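You operate a simulated robot arm through the tools that you are given. There is no shell and no other tool. Be economical: measure what you need, move in short steps, check, and stop when the job is done.

You are at the controls of a simulated two-armed robot. One attempt, no reset.

JOB
Put one of the fuses from the wall table on top of the small white carton there.

The check looks at the end state, three seconds after you hand in, the way a careful person would. Anything else that was tipped, shoved, dropped, spilled or broken makes it a failure.

ROBOT AND FRAMES
Two 7-joint arms with two-finger parallel grippers on one trunk, on a base that drives. Base frame: it is fixed to the floor where the robot stands at the start and does not move with it; the origin is under the middle of the robot, x ahead of it, y to its left, z up. Readings come in mm, rad, newtons and seconds.
The left shoulder is at the start at [70, 163, 1045], the right one opposite. With the tool pointing down near the work surface each hand reaches from about 400 to 880 mm from the robot's upright axis, wherever it stands, measured 20 degrees to its own side. Payload 3.43 kg a hand.
Tool frame (each hand has its own): the origin (TCP) lies between the finger pads and is the grasp point; the fingertips stand 34 mm ahead of it; z points along the fingers, y is the line along which they close. Largest opening 128 mm; finger width 24, thickness 12; the body of the gripper, 48 by 130 mm, starts 96 mm behind the TCP.
Orientation is told as [roll, pitch, yaw] about the base's x, y, z axes, in that order, counted from this pose: with the fingers straight down and closing along the base's y, the tool's x points along the base's -x, its y along +y and its z along -z.

CONTROLS
- The arms move only by the tool servo_tool. It takes "left_moves", "right_moves" or both (then of equal length, played together; a hand with none holds still); each is a list of rows, each an object (a shift or turn left out is 0, a gripper value left out holds the last) with "claw": the opening in per cent of the stroke, from 0 (shut) to 100 (fully open); "translation": the shift along the tool's x, y, z in units of 25 mm (1.0 is 25 mm), a list of three; "turn": the turn, a rotation vector about the tool's x, y, z in units of 4 degrees (1.0 is 4 degrees), a list of three. In form: [{"claw": claw, "translation": [dx, dy, dz], "turn": [rx, ry, rz]}, ...]. A call has 1 to 8 rows; each row shifts and turns the commanded pose from where the row before left it, along the tool's axes as they then stand. A call with a number of a shift or a turn outside -1 to 1 is refused whole. Rows are played at 5 a second. More than 50 mm and 0.15 rad between two rows, or a gripper value outside its range, and nothing of the call is played. A pose out of reach is approached as far as the arm can. The call stops where the force on the tool passes 40 N (or 10 N more than at its start, if that is more) or the arm is blocked; 0.2 s more then pass. Each finger travels about 153 mm/s and halts on what it meets, pressing with about 43 N; the grip force reading is that of the motor and also rises with nothing between the fingers. The clock runs only during rows and for 0.2 s after the last one: add rows that do not move to give the fingers time. The reply holds the time, the measured pose of the TCP, the force on the tool along the base axes, the opening and the grip force, in the units named above and with some noise, and new pictures: "views" is both (left out), scene, wrist or none (wrist: the cameras of the hands that moved).
- Cameras (640 x 400 px; columns grow to the right, rows downward): "scene" is now at [133.2, -3.7, 1265.8]; the picture's right is [-0.05, -1.00, 0.00], its down [-0.66, 0.03, -0.75] and it looks along [0.75, -0.04, -0.66] (base axes); focal length 252 px, centre (320, 200). "left" rides on the left gripper at [76, 11, -160] in its tool frame; the picture's right is [-0.15, 0.99, 0.00], its down [-0.88, -0.13, -0.46] and it looks along [-0.45, -0.07, 0.89] (tool axes); focal length 234 px, centre (320, 200). "right" rides on the right gripper at [76, -11, -160] in its tool frame; the picture's right is [0.15, 0.99, 0.00], its down [-0.88, 0.13, -0.46] and it looks along [-0.45, 0.07, 0.89] (tool axes); focal length 234 px, centre (320, 200). There is no depth. A picture from a camera that has moved, and an enlarged one, comes with that camera's place and axes in the base frame and with its lens.
- raise_lower(by): slides the trunk up (or, below 0, down) by that many mm; the arms and the scene camera ride with it, the base frame stays. It gives what a move gives, with no picture.
- drive_base(legs): drives the robot by 1 to 6 legs, each [ahead, left, turn to the left] in mm, mm and rad, along the robot's own axes; the way and the turn of a leg run together, so that a leg with both is an arc; at most 1500 mm and 3.142 rad a leg. The arms and the cameras ride along, it lands a little off, and it stops where it bumps. It gives what a move gives, and a new picture of the scene camera.
- pan_tilt(pan, tilt): turns the head with the scene camera to pan (to the left, within 1.501 rad either way) and tilt (down, from -0.506 to 1.204), counted from straight ahead of the robot. It gives what a move gives, and a new picture of the scene camera.
- inspect(camera, box): a new picture of the part [left, top, right, bottom] of that camera's present view, enlarged. No time passes.
- finish_job(): hands the job in; it is judged then, once.

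Go step by step. Nothing tells you exact positions but the pictures and the camera data: compare them with the known pose of the tool, close in by small moves and look again before you grip or let go. The budget is 120 turns and 170 pictures, counting those below and the enlarged ones. Unless the task says otherwise, let go and move clear before handing in, and close with one line.

The tools are called after "Request:" by a JSON object that holds its "fn" and its "kwargs". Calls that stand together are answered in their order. servo_tool: Moves the arms, as the interface text tells. Its arguments: {"type":"object","properties":{"left_moves":{"type":"array","items":{"type":"object","properties":{"claw":{"type":"number"},"translation":{"type":"array","items":{"type":"number"}},"turn":{"type":"array","items":{"type":"number"}}}}},"right_moves":{"type":"array","items":{"type":"object","properties":{"claw":{"type":"number"},"translation":{"type":"array","items":{"type":"number"}},"turn":{"type":"array","items":{"type":"number"}}}}},"views":{"type":"string","enum":["both","scene","wrist","none"]}},"required":[]} The other tools are called the same way: raise_lower (by) slides the trunk up or down; drive_base (legs) drives the base; pan_tilt (pan, tilt) turns the head that bears the scene camera; inspect (camera, box) takes an enlarged picture of a part of a camera's view; finish_job () hands the job in.

At the start:

```text
time_s: 0.0
left_eef_pos: [685.1, 231.1, 1016.2]
left_ee_rot: [0.002, -0.002, 0.0]
left_ft_force: [0.2, 0.3, -0.9]
left_width: 128.2
left_grasp_force: 0.0
right_eef_pos: [542.6, -259.3, 1059.4]
right_ee_rot: [0.0, 0.0, 0.0]
right_ft_force: [1.0, 0.0, -0.1]
right_width: 128.3
right_grasp_force: 0.0
trunk travel left (down, up): [-525.0, 415.0]
robot x, y, heading: [-0.4, -3.0, -0.001]
head pan, tilt: [-0.051, 0.721]
```

scene: 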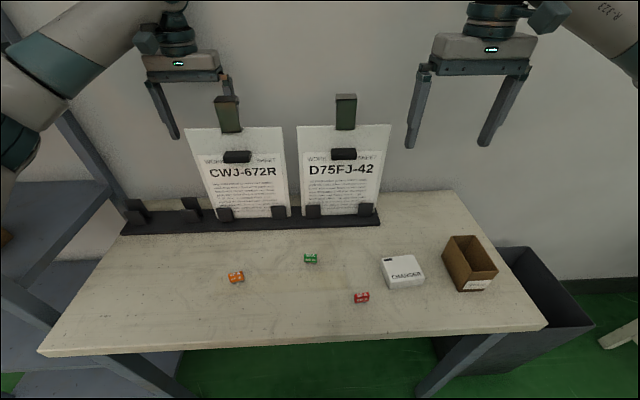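
right: 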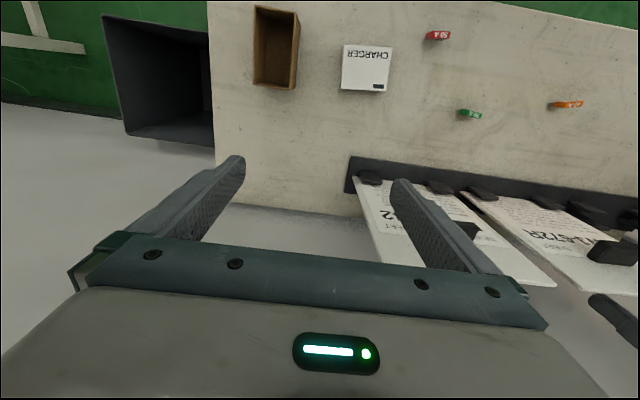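
left: 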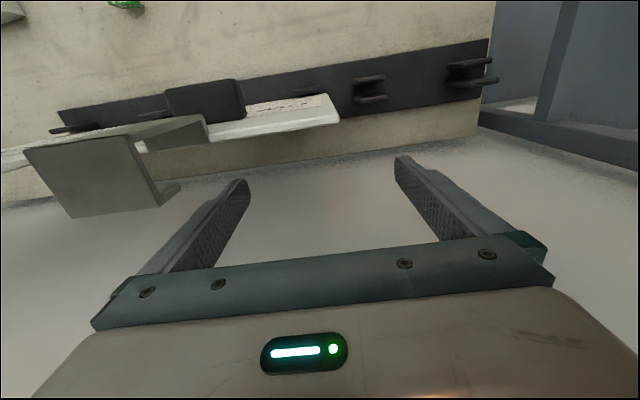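

I see three fuses (orange, green, red) and a white CHARGER carton on the table, with green at about (488, -2) and the carton at about (435, -200). I'll look closer before picking one.

Request:
{"fn": "inspect", "kwargs": {"camera": "scene", "box": [210, 220, 510, 320]}}

Request:
{"fn": "inspect", "kwargs": {"camera": "right", "box": [240, 0, 600, 200]}}

```text
2.13 times, centred on (360, 270) of scene
camera zoom: at [133.2, -3.7, 1265.8], right [-0.05, -1.0, 0.0], down [-0.66, 0.03, -0.75], along [0.75, -0.04, -0.66], focal length 538 px, centre (235, 51)
```

zoom: 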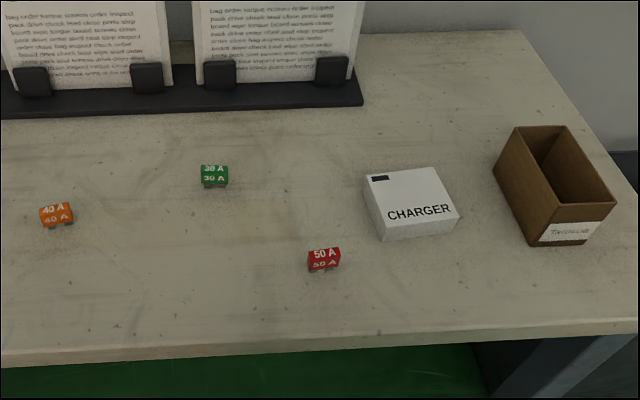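

```text
1.78 times, centred on (420, 100) of right
camera zoom: at [466.8, -271.2, 1219.2], right [-0.15, 0.99, 0.0], down [0.88, 0.13, 0.46], along [0.45, 0.07, -0.89], focal length 416 px, centre (142, 378)
```

zoom: 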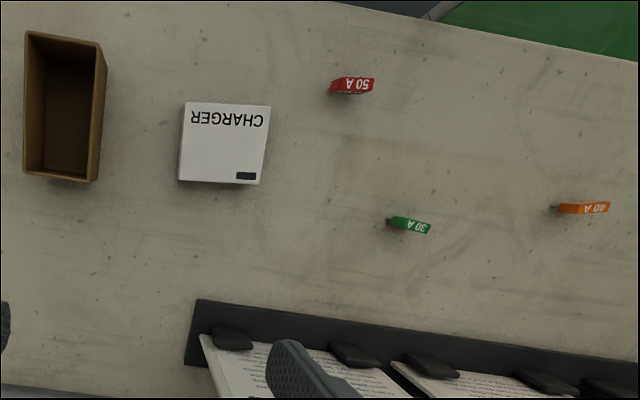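

I'll use the green fuse, at about (483, 4), standing with its long side along y. First the right hand goes above it, with the fingers half open.

Request:
{"fn": "servo_tool", "kwargs": {"right_moves": [{"claw": 50, "translation": [0.8, 1, 0]}, {"translation": [0.8, 1, 0]}, {"translation": [0.8, 1, 0]}, {"translation": [0, 1, 0.4]}, {"translation": [0, 1, 0.5]}, {"translation": [0, 1, 0.5]}, {"translation": [0, 1, 0.5]}, {"translation": [0, 1, 0.5]}], "views": "none"}}

Request:
{"fn": "servo_tool", "kwargs": {"right_moves": [{"translation": [0, 1, 0.8]}, {"translation": [0, 1, 0.8]}, {"translation": [0, 0.5, 0.8]}, {"translation": [0, 0, 0.8]}, {"translation": [0, 0, 0.8]}, {}]}}

```text
time_s: 1.8
left_eef_pos: [684.5, 231.1, 1015.5]
left_ee_rot: [0.0, -0.002, 0.0]
left_ft_force: [0.9, -0.7, -0.1]
left_width: 127.9
left_grasp_force: 0.1
right_eef_pos: [480.7, -59.3, 1001.0]
right_ee_rot: [-0.001, -0.001, 0.0]
right_ft_force: [0.5, 0.4, 1.0]
right_width: 63.8
right_grasp_force: 0.2
trunk travel left (down, up): [-525.0, 415.0]
robot x, y, heading: [4.1, -1.0, 0.004]
head pan, tilt: [-0.051, 0.721]
```

```text
time_s: 3.2
left_eef_pos: [683.5, 230.0, 1015.0]
left_ee_rot: [0.001, 0.0, 0.0]
left_ft_force: [-0.1, 0.1, -0.4]
left_width: 128.1
left_grasp_force: 0.1
right_eef_pos: [482.7, 2.3, 900.1]
right_ee_rot: [0.001, -0.001, 0.0]
right_ft_force: [0.0, 0.0, 0.1]
right_width: 64.2
right_grasp_force: 0.1
trunk travel left (down, up): [-525.0, 415.0]
robot x, y, heading: [-2.5, -1.0, 0.001]
head pan, tilt: [-0.051, 0.721]
camera scene: at [133.0, -3.5, 1265.8], right [-0.05, -1.0, 0.0], down [-0.66, 0.03, -0.75], along [0.75, -0.04, -0.66], focal length 252 px, centre (320, 200)
camera right: at [407.1, -8.7, 1060.3], right [-0.15, 0.99, 0.0], down [0.88, 0.13, 0.46], along [0.45, 0.07, -0.89], focal length 234 px, centre (320, 200)
```

scene: 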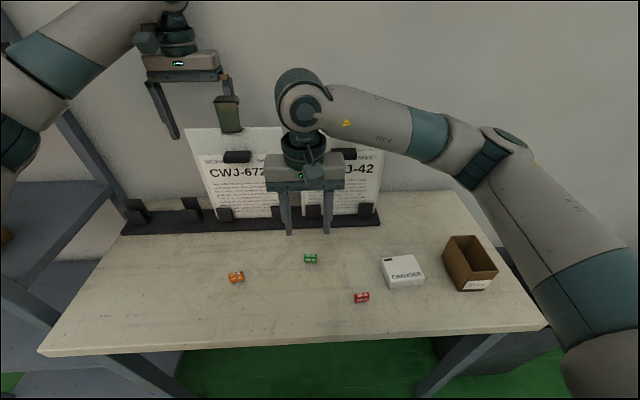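
right: 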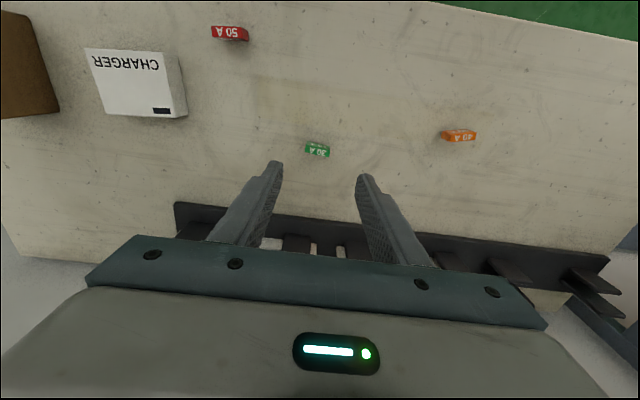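

The fuse works out at about (483, 1), under the hand. I'll zoom in to check its angle.

Request:
{"fn": "inspect", "kwargs": {"camera": "right", "box": [278, 125, 358, 175]}}

```text
8.00 times, centred on (318, 150) of right
camera zoom: at [407.1, -8.7, 1060.3], right [-0.15, 0.99, 0.0], down [0.88, 0.13, 0.46], along [0.45, 0.07, -0.89], focal length 1873 px, centre (336, 600)
```

zoom: 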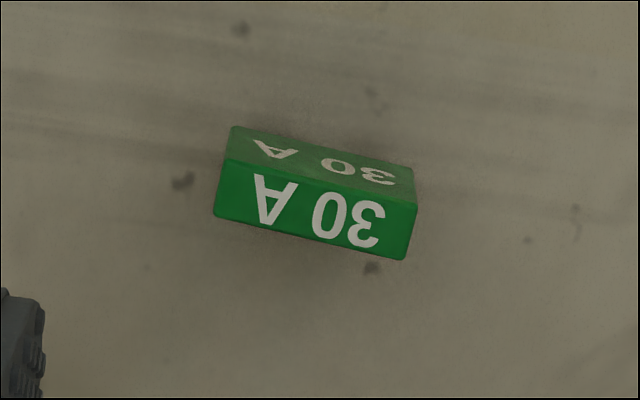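

The fuse is about 30 mm long and 10 mm thick, turned about 5° clockwise, with its centre at (483, 1). I'll match that angle and descend.

Request:
{"fn": "servo_tool", "kwargs": {"right_moves": [{"translation": [0, -0.05, 1], "turn": [0, 0, 1]}, {"translation": [0, 0, 1]}, {"translation": [0, 0, 1]}, {"translation": [0, 0, 0.6]}, {}]}}

```text
time_s: 4.4
left_eef_pos: [685.0, 229.2, 1014.7]
left_ee_rot: [0.0, 0.0, -0.002]
left_ft_force: [0.6, 0.4, 0.5]
left_width: 128.3
left_grasp_force: 0.0
right_eef_pos: [482.3, 2.2, 810.0]
right_ee_rot: [-0.001, -0.001, -0.07]
right_ft_force: [0.8, -0.1, -0.3]
right_width: 64.0
right_grasp_force: 0.1
trunk travel left (down, up): [-525.0, 415.0]
robot x, y, heading: [-0.6, -3.6, 0.001]
head pan, tilt: [-0.051, 0.721]
camera scene: at [133.1, -3.6, 1265.8], right [-0.05, -1.0, 0.0], down [-0.66, 0.03, -0.75], along [0.75, -0.04, -0.66], focal length 252 px, centre (320, 200)
camera right: at [406.7, -5.0, 969.1], right [-0.08, 1.0, 0.0], down [0.89, 0.07, 0.46], along [0.45, 0.04, -0.89], focal length 234 px, centre (320, 200)
```

scene: 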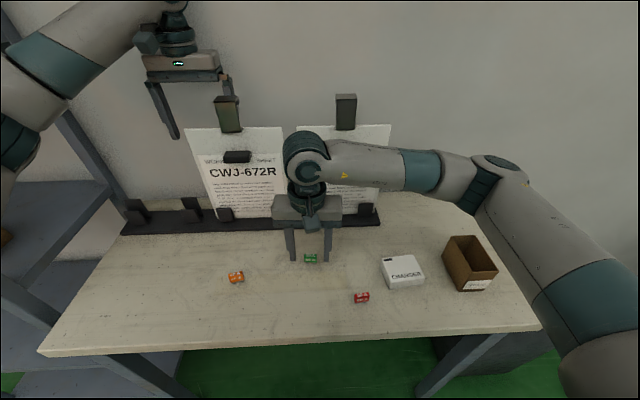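
right: 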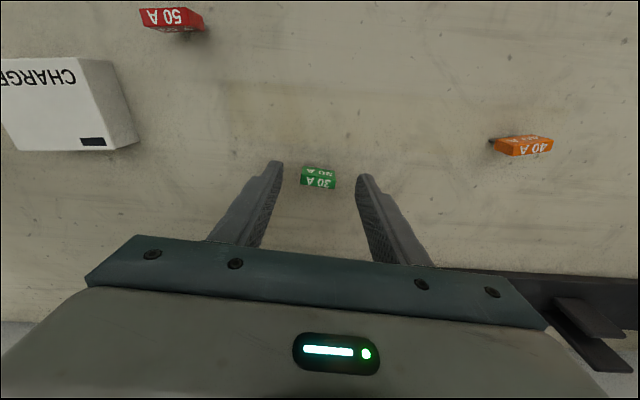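

The fuse sits centred between the fingers. I'll go down another 11 mm and close.

Request:
{"fn": "servo_tool", "kwargs": {"right_moves": [{"translation": [0, -0.06, 0.45]}, {}, {"claw": 30}, {"claw": 12}, {"claw": 12}, {"claw": 12}]}}

```text
time_s: 5.8
left_eef_pos: [684.6, 231.3, 1016.1]
left_ee_rot: [0.001, -0.001, 0.003]
left_ft_force: [-0.6, -0.4, -0.1]
left_width: 128.1
left_grasp_force: 0.1
right_eef_pos: [483.7, -0.3, 800.4]
right_ee_rot: [0.0, 0.001, -0.071]
right_ft_force: [0.6, 0.2, -0.3]
right_width: 25.8
right_grasp_force: 42.6
trunk travel left (down, up): [-525.0, 415.0]
robot x, y, heading: [-4.2, -0.7, 0.004]
head pan, tilt: [-0.051, 0.721]
camera scene: at [133.2, -3.6, 1265.8], right [-0.05, -1.0, 0.0], down [-0.66, 0.03, -0.75], along [0.75, -0.04, -0.66], focal length 252 px, centre (320, 200)
camera right: at [406.4, -6.0, 958.7], right [-0.08, 1.0, 0.0], down [0.89, 0.07, 0.46], along [0.45, 0.04, -0.89], focal length 234 px, centre (320, 200)
```

scene: 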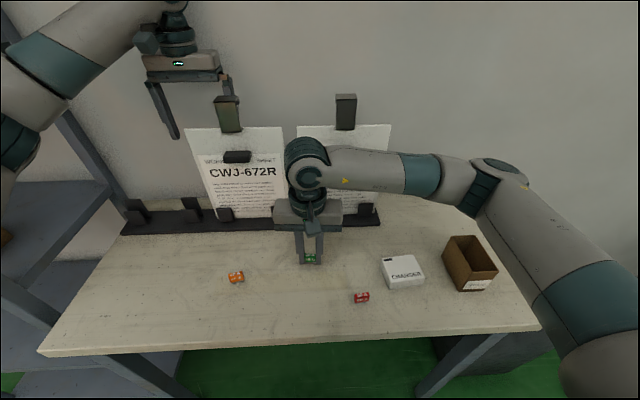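
right: 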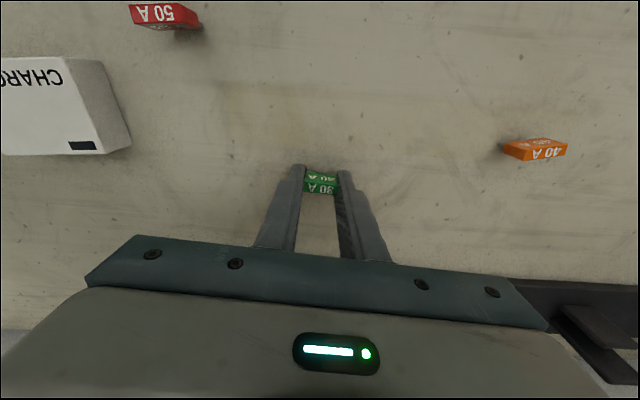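

The fuse is held at 25.8 mm. I'll lift it and carry it over the carton.

Request:
{"fn": "servo_tool", "kwargs": {"right_moves": [{"translation": [0, 0, -0.5]}, {"translation": [0, 0, -1]}, {"translation": [0, 0, -1]}, {"translation": [0, 0, -1]}, {"translation": [0, 0, -0.5], "turn": [0, 0, -1]}, {}], "views": "none"}}

Request:
{"fn": "servo_tool", "kwargs": {"right_moves": [{"translation": [0.23, -0.9, 0]}, {"translation": [0.23, -1, 0]}, {"translation": [0.23, -1, 0]}, {"translation": [0.23, -1, 0]}, {"translation": [0.23, -1, 0]}, {"translation": [0.23, -1, 0]}, {"translation": [0.23, -1, 0]}, {"translation": [0.2, -0.9, 0]}]}}

```text
time_s: 7.2
left_eef_pos: [684.2, 228.7, 1015.9]
left_ee_rot: [-0.001, 0.0, 0.0]
left_ft_force: [0.2, 0.6, 0.2]
left_width: 127.8
left_grasp_force: 0.0
right_eef_pos: [482.3, 1.0, 899.1]
right_ee_rot: [0.001, -0.001, 0.0]
right_ft_force: [-0.2, -0.2, 0.3]
right_width: 25.8
right_grasp_force: 42.9
trunk travel left (down, up): [-525.0, 415.0]
robot x, y, heading: [-1.4, 2.1, -0.004]
head pan, tilt: [-0.051, 0.721]
```

```text
time_s: 9.0
left_eef_pos: [684.3, 229.6, 1016.5]
left_ee_rot: [-0.001, 0.0, -0.002]
left_ft_force: [0.0, -0.1, -0.1]
left_width: 128.1
left_grasp_force: 0.1
right_eef_pos: [434.4, -196.0, 896.9]
right_ee_rot: [0.0, 0.001, -0.001]
right_ft_force: [-0.1, -0.5, 0.4]
right_width: 25.9
right_grasp_force: 42.8
trunk travel left (down, up): [-525.0, 415.0]
robot x, y, heading: [-5.7, -0.6, -0.002]
head pan, tilt: [-0.051, 0.721]
camera scene: at [132.8, -4.4, 1265.8], right [-0.05, -1.0, 0.0], down [-0.66, 0.03, -0.75], along [0.75, -0.04, -0.66], focal length 252 px, centre (320, 200)
camera right: at [359.9, -207.3, 1056.8], right [-0.15, 0.99, 0.0], down [0.88, 0.13, 0.46], along [0.45, 0.07, -0.89], focal length 234 px, centre (320, 200)
```

scene: 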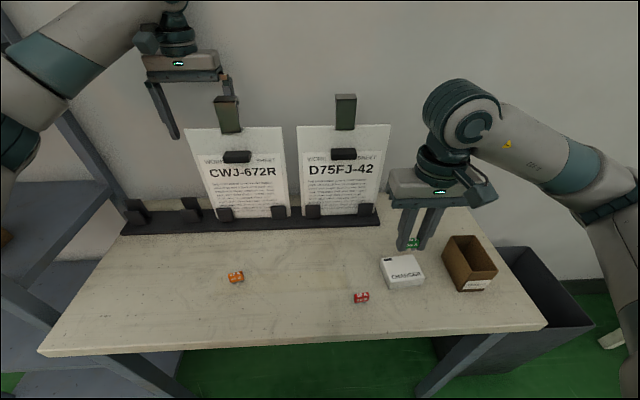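
right: 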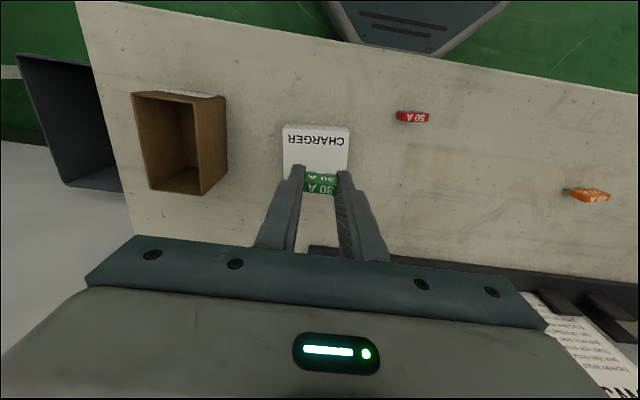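

I'm above the carton now. I'll zoom in to measure how tall it is.

Request:
{"fn": "inspect", "kwargs": {"camera": "scene", "box": [364, 230, 444, 300]}}

Request:
{"fn": "inspect", "kwargs": {"camera": "right", "box": [256, 110, 384, 210]}}

```text
5.71 times, centred on (404, 265) of scene
camera zoom: at [132.8, -4.4, 1265.8], right [-0.05, -1.0, 0.0], down [-0.66, 0.03, -0.75], along [0.75, -0.04, -0.66], focal length 1442 px, centre (-160, -171)
```

zoom: 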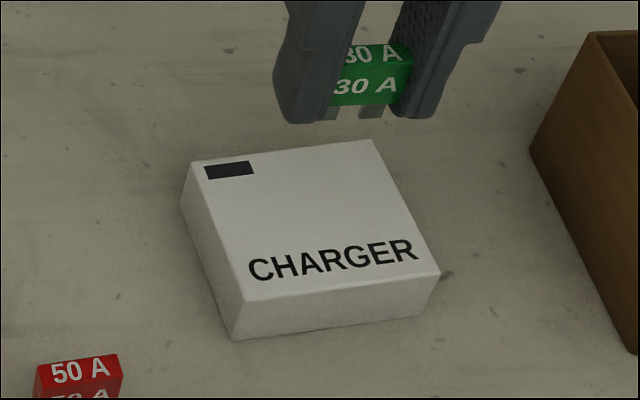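

```text
4.00 times, centred on (320, 160) of right
camera zoom: at [359.9, -207.3, 1056.8], right [-0.15, 0.99, 0.0], down [0.88, 0.13, 0.46], along [0.45, 0.07, -0.89], focal length 937 px, centre (320, 360)
```

zoom: 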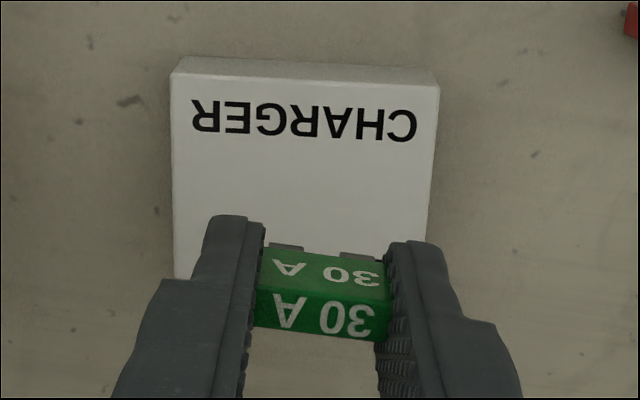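

The carton top is at about z = 787, centred near (442, -203). The blades reach about 40 mm below the TCP, so the release height is about z = 827. I'll centre the hand and descend to just above that.

Request:
{"fn": "servo_tool", "kwargs": {"right_moves": [{"translation": [-0.25, -0.25, 0.6]}, {"translation": [0, 0, 0.8]}, {"translation": [0, 0, 0.7]}, {"translation": [0, 0, 0.3]}, {}], "views": "none"}}

Request:
{"fn": "inspect", "kwargs": {"camera": "scene", "box": [364, 230, 444, 300]}}

Request:
{"fn": "inspect", "kwargs": {"camera": "right", "box": [240, 90, 400, 215]}}

```text
time_s: 10.2
left_eef_pos: [684.2, 229.3, 1016.7]
left_ee_rot: [-0.002, -0.001, 0.0]
left_ft_force: [0.3, 0.1, -0.1]
left_width: 128.0
left_grasp_force: 0.0
right_eef_pos: [442.4, -201.8, 838.7]
right_ee_rot: [-0.001, 0.001, -0.001]
right_ft_force: [-0.3, -1.2, -0.1]
right_width: 25.7
right_grasp_force: 43.1
trunk travel left (down, up): [-525.0, 415.0]
robot x, y, heading: [-1.3, -3.2, -0.002]
head pan, tilt: [-0.051, 0.721]
```

```text
5.71 times, centred on (404, 265) of scene
camera zoom: at [133.1, -3.8, 1265.8], right [-0.05, -1.0, 0.0], down [-0.66, 0.03, -0.75], along [0.75, -0.04, -0.66], focal length 1442 px, centre (-160, -171)
```

zoom: 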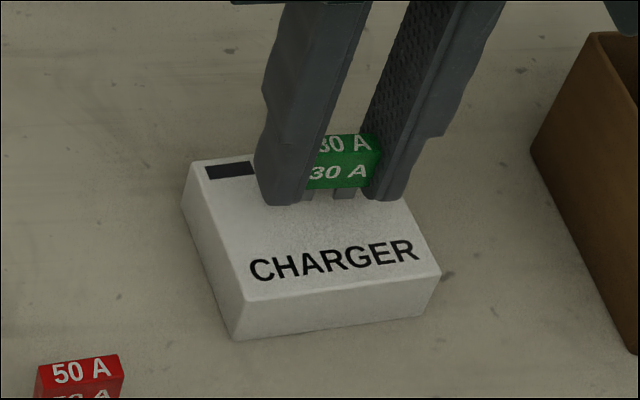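

```text
3.20 times, centred on (320, 152) of right
camera zoom: at [367.1, -213.4, 997.9], right [-0.15, 0.99, 0.0], down [0.88, 0.13, 0.46], along [0.45, 0.07, -0.89], focal length 749 px, centre (320, 352)
```

zoom: 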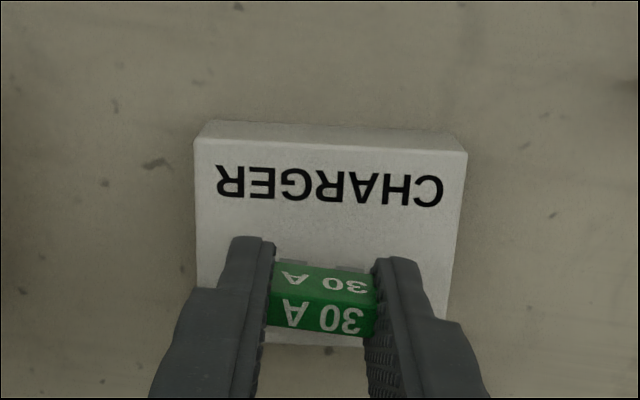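

It's centred and roughly 11 mm above the lid. I'll step down and watch for contact force.

Request:
{"fn": "servo_tool", "kwargs": {"right_moves": [{"translation": [0, 0, 0.2]}, {"translation": [0, 0, 0.12]}, {}], "views": "none"}}

Request:
{"fn": "inspect", "kwargs": {"camera": "scene", "box": [384, 240, 424, 275]}}

```text
time_s: 11.0
left_eef_pos: [683.3, 229.1, 1017.3]
left_ee_rot: [0.001, -0.002, 0.0]
left_ft_force: [0.6, -0.5, -0.7]
left_width: 128.1
left_grasp_force: 0.1
right_eef_pos: [442.8, -201.2, 830.8]
right_ee_rot: [0.001, -0.001, -0.001]
right_ft_force: [-0.6, 0.0, 0.4]
right_width: 25.6
right_grasp_force: 43.1
trunk travel left (down, up): [-525.0, 415.0]
robot x, y, heading: [3.6, -1.5, -0.0]
head pan, tilt: [-0.051, 0.721]
```

```text
11.43 times, centred on (404, 258) of scene
camera zoom: at [133.1, -3.7, 1265.8], right [-0.05, -1.0, 0.0], down [-0.66, 0.03, -0.75], along [0.75, -0.04, -0.66], focal length 2884 px, centre (-640, -457)
```

zoom: 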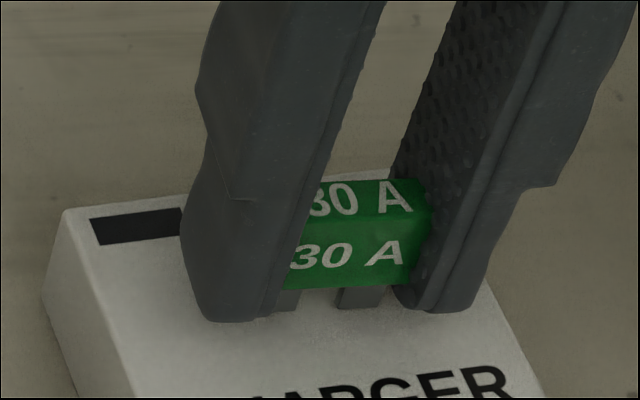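

Request:
{"fn": "servo_tool", "kwargs": {"right_moves": [{"translation": [0, 0, 0.1]}, {}], "views": "none"}}

Request:
{"fn": "servo_tool", "kwargs": {"right_moves": [{"translation": [0, 0, 0.06]}, {}], "views": "none"}}

Request:
{"fn": "inspect", "kwargs": {"camera": "scene", "box": [384, 240, 424, 275]}}

```text
time_s: 11.6
left_eef_pos: [684.8, 229.7, 1016.1]
left_ee_rot: [0.0, 0.002, 0.0]
left_ft_force: [-0.8, -0.6, 0.4]
left_width: 128.1
left_grasp_force: 0.0
right_eef_pos: [444.8, -201.3, 829.6]
right_ee_rot: [-0.002, 0.001, -0.001]
right_ft_force: [0.6, -0.5, 2.2]
right_width: 25.8
right_grasp_force: 43.2
trunk travel left (down, up): [-525.0, 415.0]
robot x, y, heading: [-1.3, -2.5, 0.003]
head pan, tilt: [-0.051, 0.721]
```

```text
time_s: 12.2
left_eef_pos: [683.8, 229.7, 1017.1]
left_ee_rot: [-0.001, 0.0, -0.001]
left_ft_force: [0.0, -0.4, 0.3]
left_width: 128.0
left_grasp_force: 0.1
right_eef_pos: [442.2, -201.1, 828.8]
right_ee_rot: [0.001, -0.003, 0.001]
right_ft_force: [2.8, -1.2, 17.0]
right_width: 25.6
right_grasp_force: 43.3
trunk travel left (down, up): [-525.0, 415.0]
robot x, y, heading: [1.6, 0.4, 0.002]
head pan, tilt: [-0.051, 0.721]
```

```text
11.43 times, centred on (404, 258) of scene
camera zoom: at [132.1, -3.4, 1266.1], right [-0.05, -1.0, 0.0], down [-0.66, 0.03, -0.75], along [0.75, -0.04, -0.66], focal length 2884 px, centre (-640, -457)
```

zoom: 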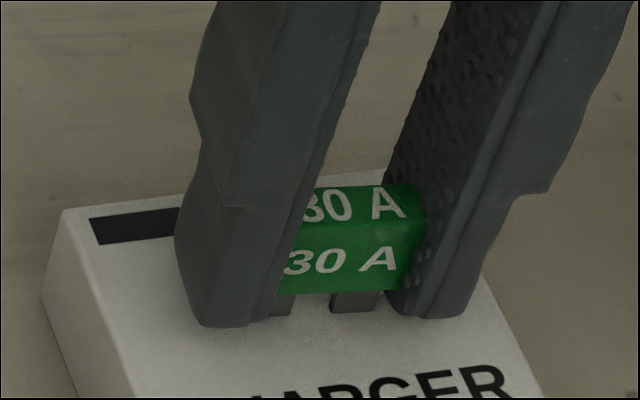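

Contact: 17 N upward, so the fuse is resting on the lid. I'll back off about 1.5 mm to relieve the load, then open a little.

Request:
{"fn": "servo_tool", "kwargs": {"right_moves": [{"translation": [0, 0, -0.06]}, {}, {"claw": 24}, {"claw": 28}, {"claw": 36}, {"claw": 36}, {}]}}

```text
time_s: 13.8
left_eef_pos: [683.8, 230.0, 1015.8]
left_ee_rot: [0.001, 0.0, 0.0]
left_ft_force: [0.5, -0.1, -0.5]
left_width: 127.8
left_grasp_force: 0.1
right_eef_pos: [443.2, -201.9, 827.2]
right_ee_rot: [0.0, 0.0, 0.001]
right_ft_force: [0.7, 0.2, -0.7]
right_width: 46.0
right_grasp_force: 0.0
trunk travel left (down, up): [-525.0, 415.0]
robot x, y, heading: [-2.5, 0.0, -0.001]
head pan, tilt: [-0.051, 0.721]
camera scene: at [133.1, -3.7, 1265.8], right [-0.05, -1.0, 0.0], down [-0.66, 0.03, -0.75], along [0.75, -0.04, -0.66], focal length 252 px, centre (320, 200)
camera right: at [367.1, -213.0, 987.5], right [-0.15, 0.99, 0.0], down [0.88, 0.13, 0.46], along [0.45, 0.07, -0.89], focal length 234 px, centre (320, 200)
```

scene: 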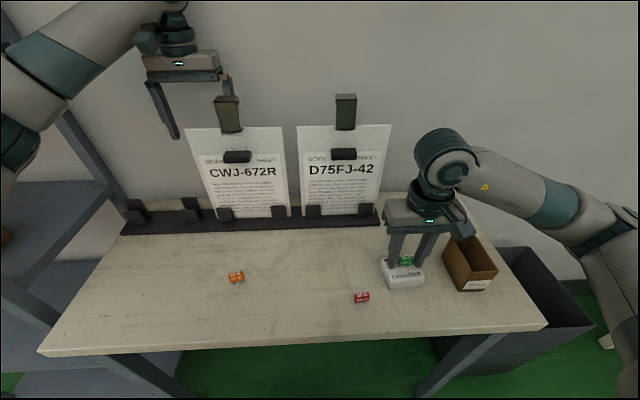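
right: 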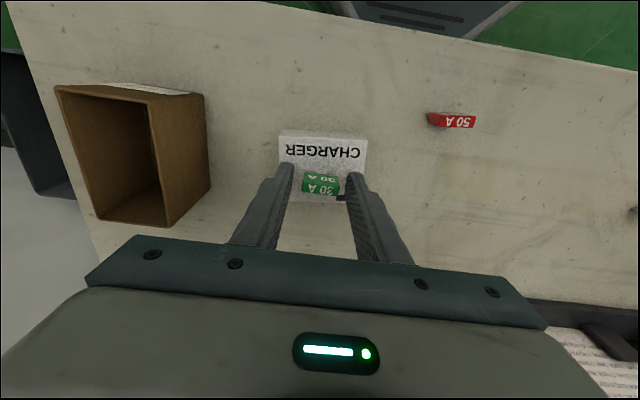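

It's released and standing on the lid. I'll lift straight up.

Request:
{"fn": "servo_tool", "kwargs": {"right_moves": [{"translation": [0, 0, -0.4]}, {"translation": [0, 0, -0.8]}, {"translation": [0, 0, -1]}, {"translation": [0, 0, -1]}, {"translation": [0, 0, -1]}, {"translation": [0, 0, -1]}, {"translation": [0, 0, -1]}, {}]}}

Request:
{"fn": "inspect", "kwargs": {"camera": "scene", "box": [364, 230, 444, 300]}}

```text
time_s: 15.6
left_eef_pos: [685.2, 228.6, 1015.7]
left_ee_rot: [-0.002, 0.001, 0.001]
left_ft_force: [0.2, -1.1, -0.4]
left_width: 128.0
left_grasp_force: 0.0
right_eef_pos: [444.5, -199.0, 984.3]
right_ee_rot: [-0.001, 0.002, 0.0]
right_ft_force: [0.3, -0.6, 0.6]
right_width: 46.4
right_grasp_force: 0.0
trunk travel left (down, up): [-525.0, 415.0]
robot x, y, heading: [3.5, -0.1, -0.002]
head pan, tilt: [-0.051, 0.721]
camera scene: at [133.5, -3.9, 1265.7], right [-0.05, -1.0, 0.0], down [-0.66, 0.03, -0.75], along [0.75, -0.04, -0.66], focal length 252 px, centre (320, 200)
camera right: at [369.4, -212.2, 1143.2], right [-0.15, 0.99, 0.0], down [0.88, 0.13, 0.45], along [0.45, 0.07, -0.89], focal length 234 px, centre (320, 200)
```

scene: 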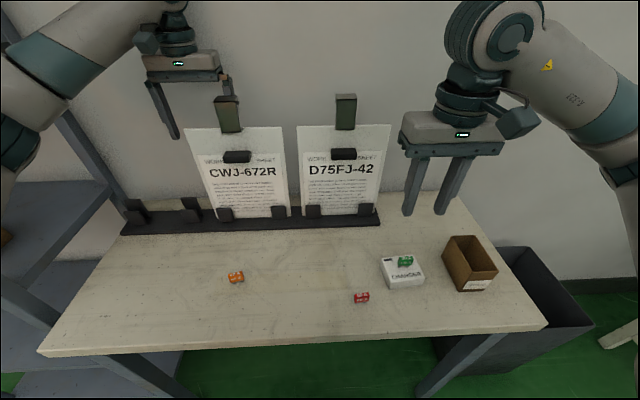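
right: 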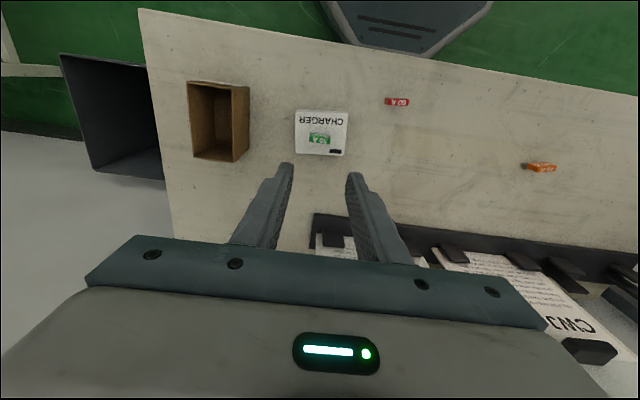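

```text
5.71 times, centred on (404, 265) of scene
camera zoom: at [133.5, -3.9, 1265.7], right [-0.05, -1.0, 0.0], down [-0.66, 0.03, -0.75], along [0.75, -0.04, -0.66], focal length 1442 px, centre (-160, -171)
```

zoom: 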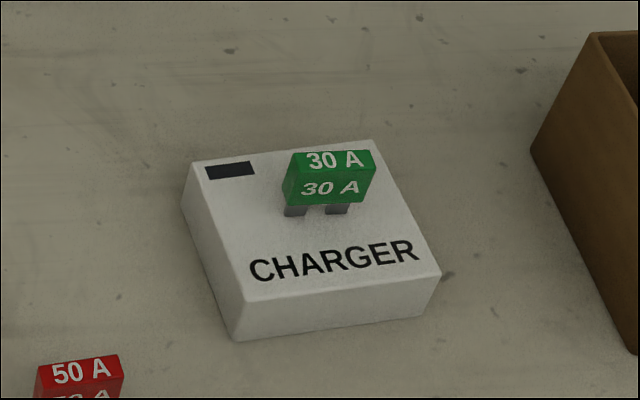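

The green fuse stands upright on the unmoved carton, the hand is clear and nothing else has been disturbed, so I'm handing in.

Request:
{"fn": "finish_job", "kwargs": {}}

```text
The job is handed in.
```

The green 30 A fuse is standing on top of the small white CHARGER carton, and the job is handed in.
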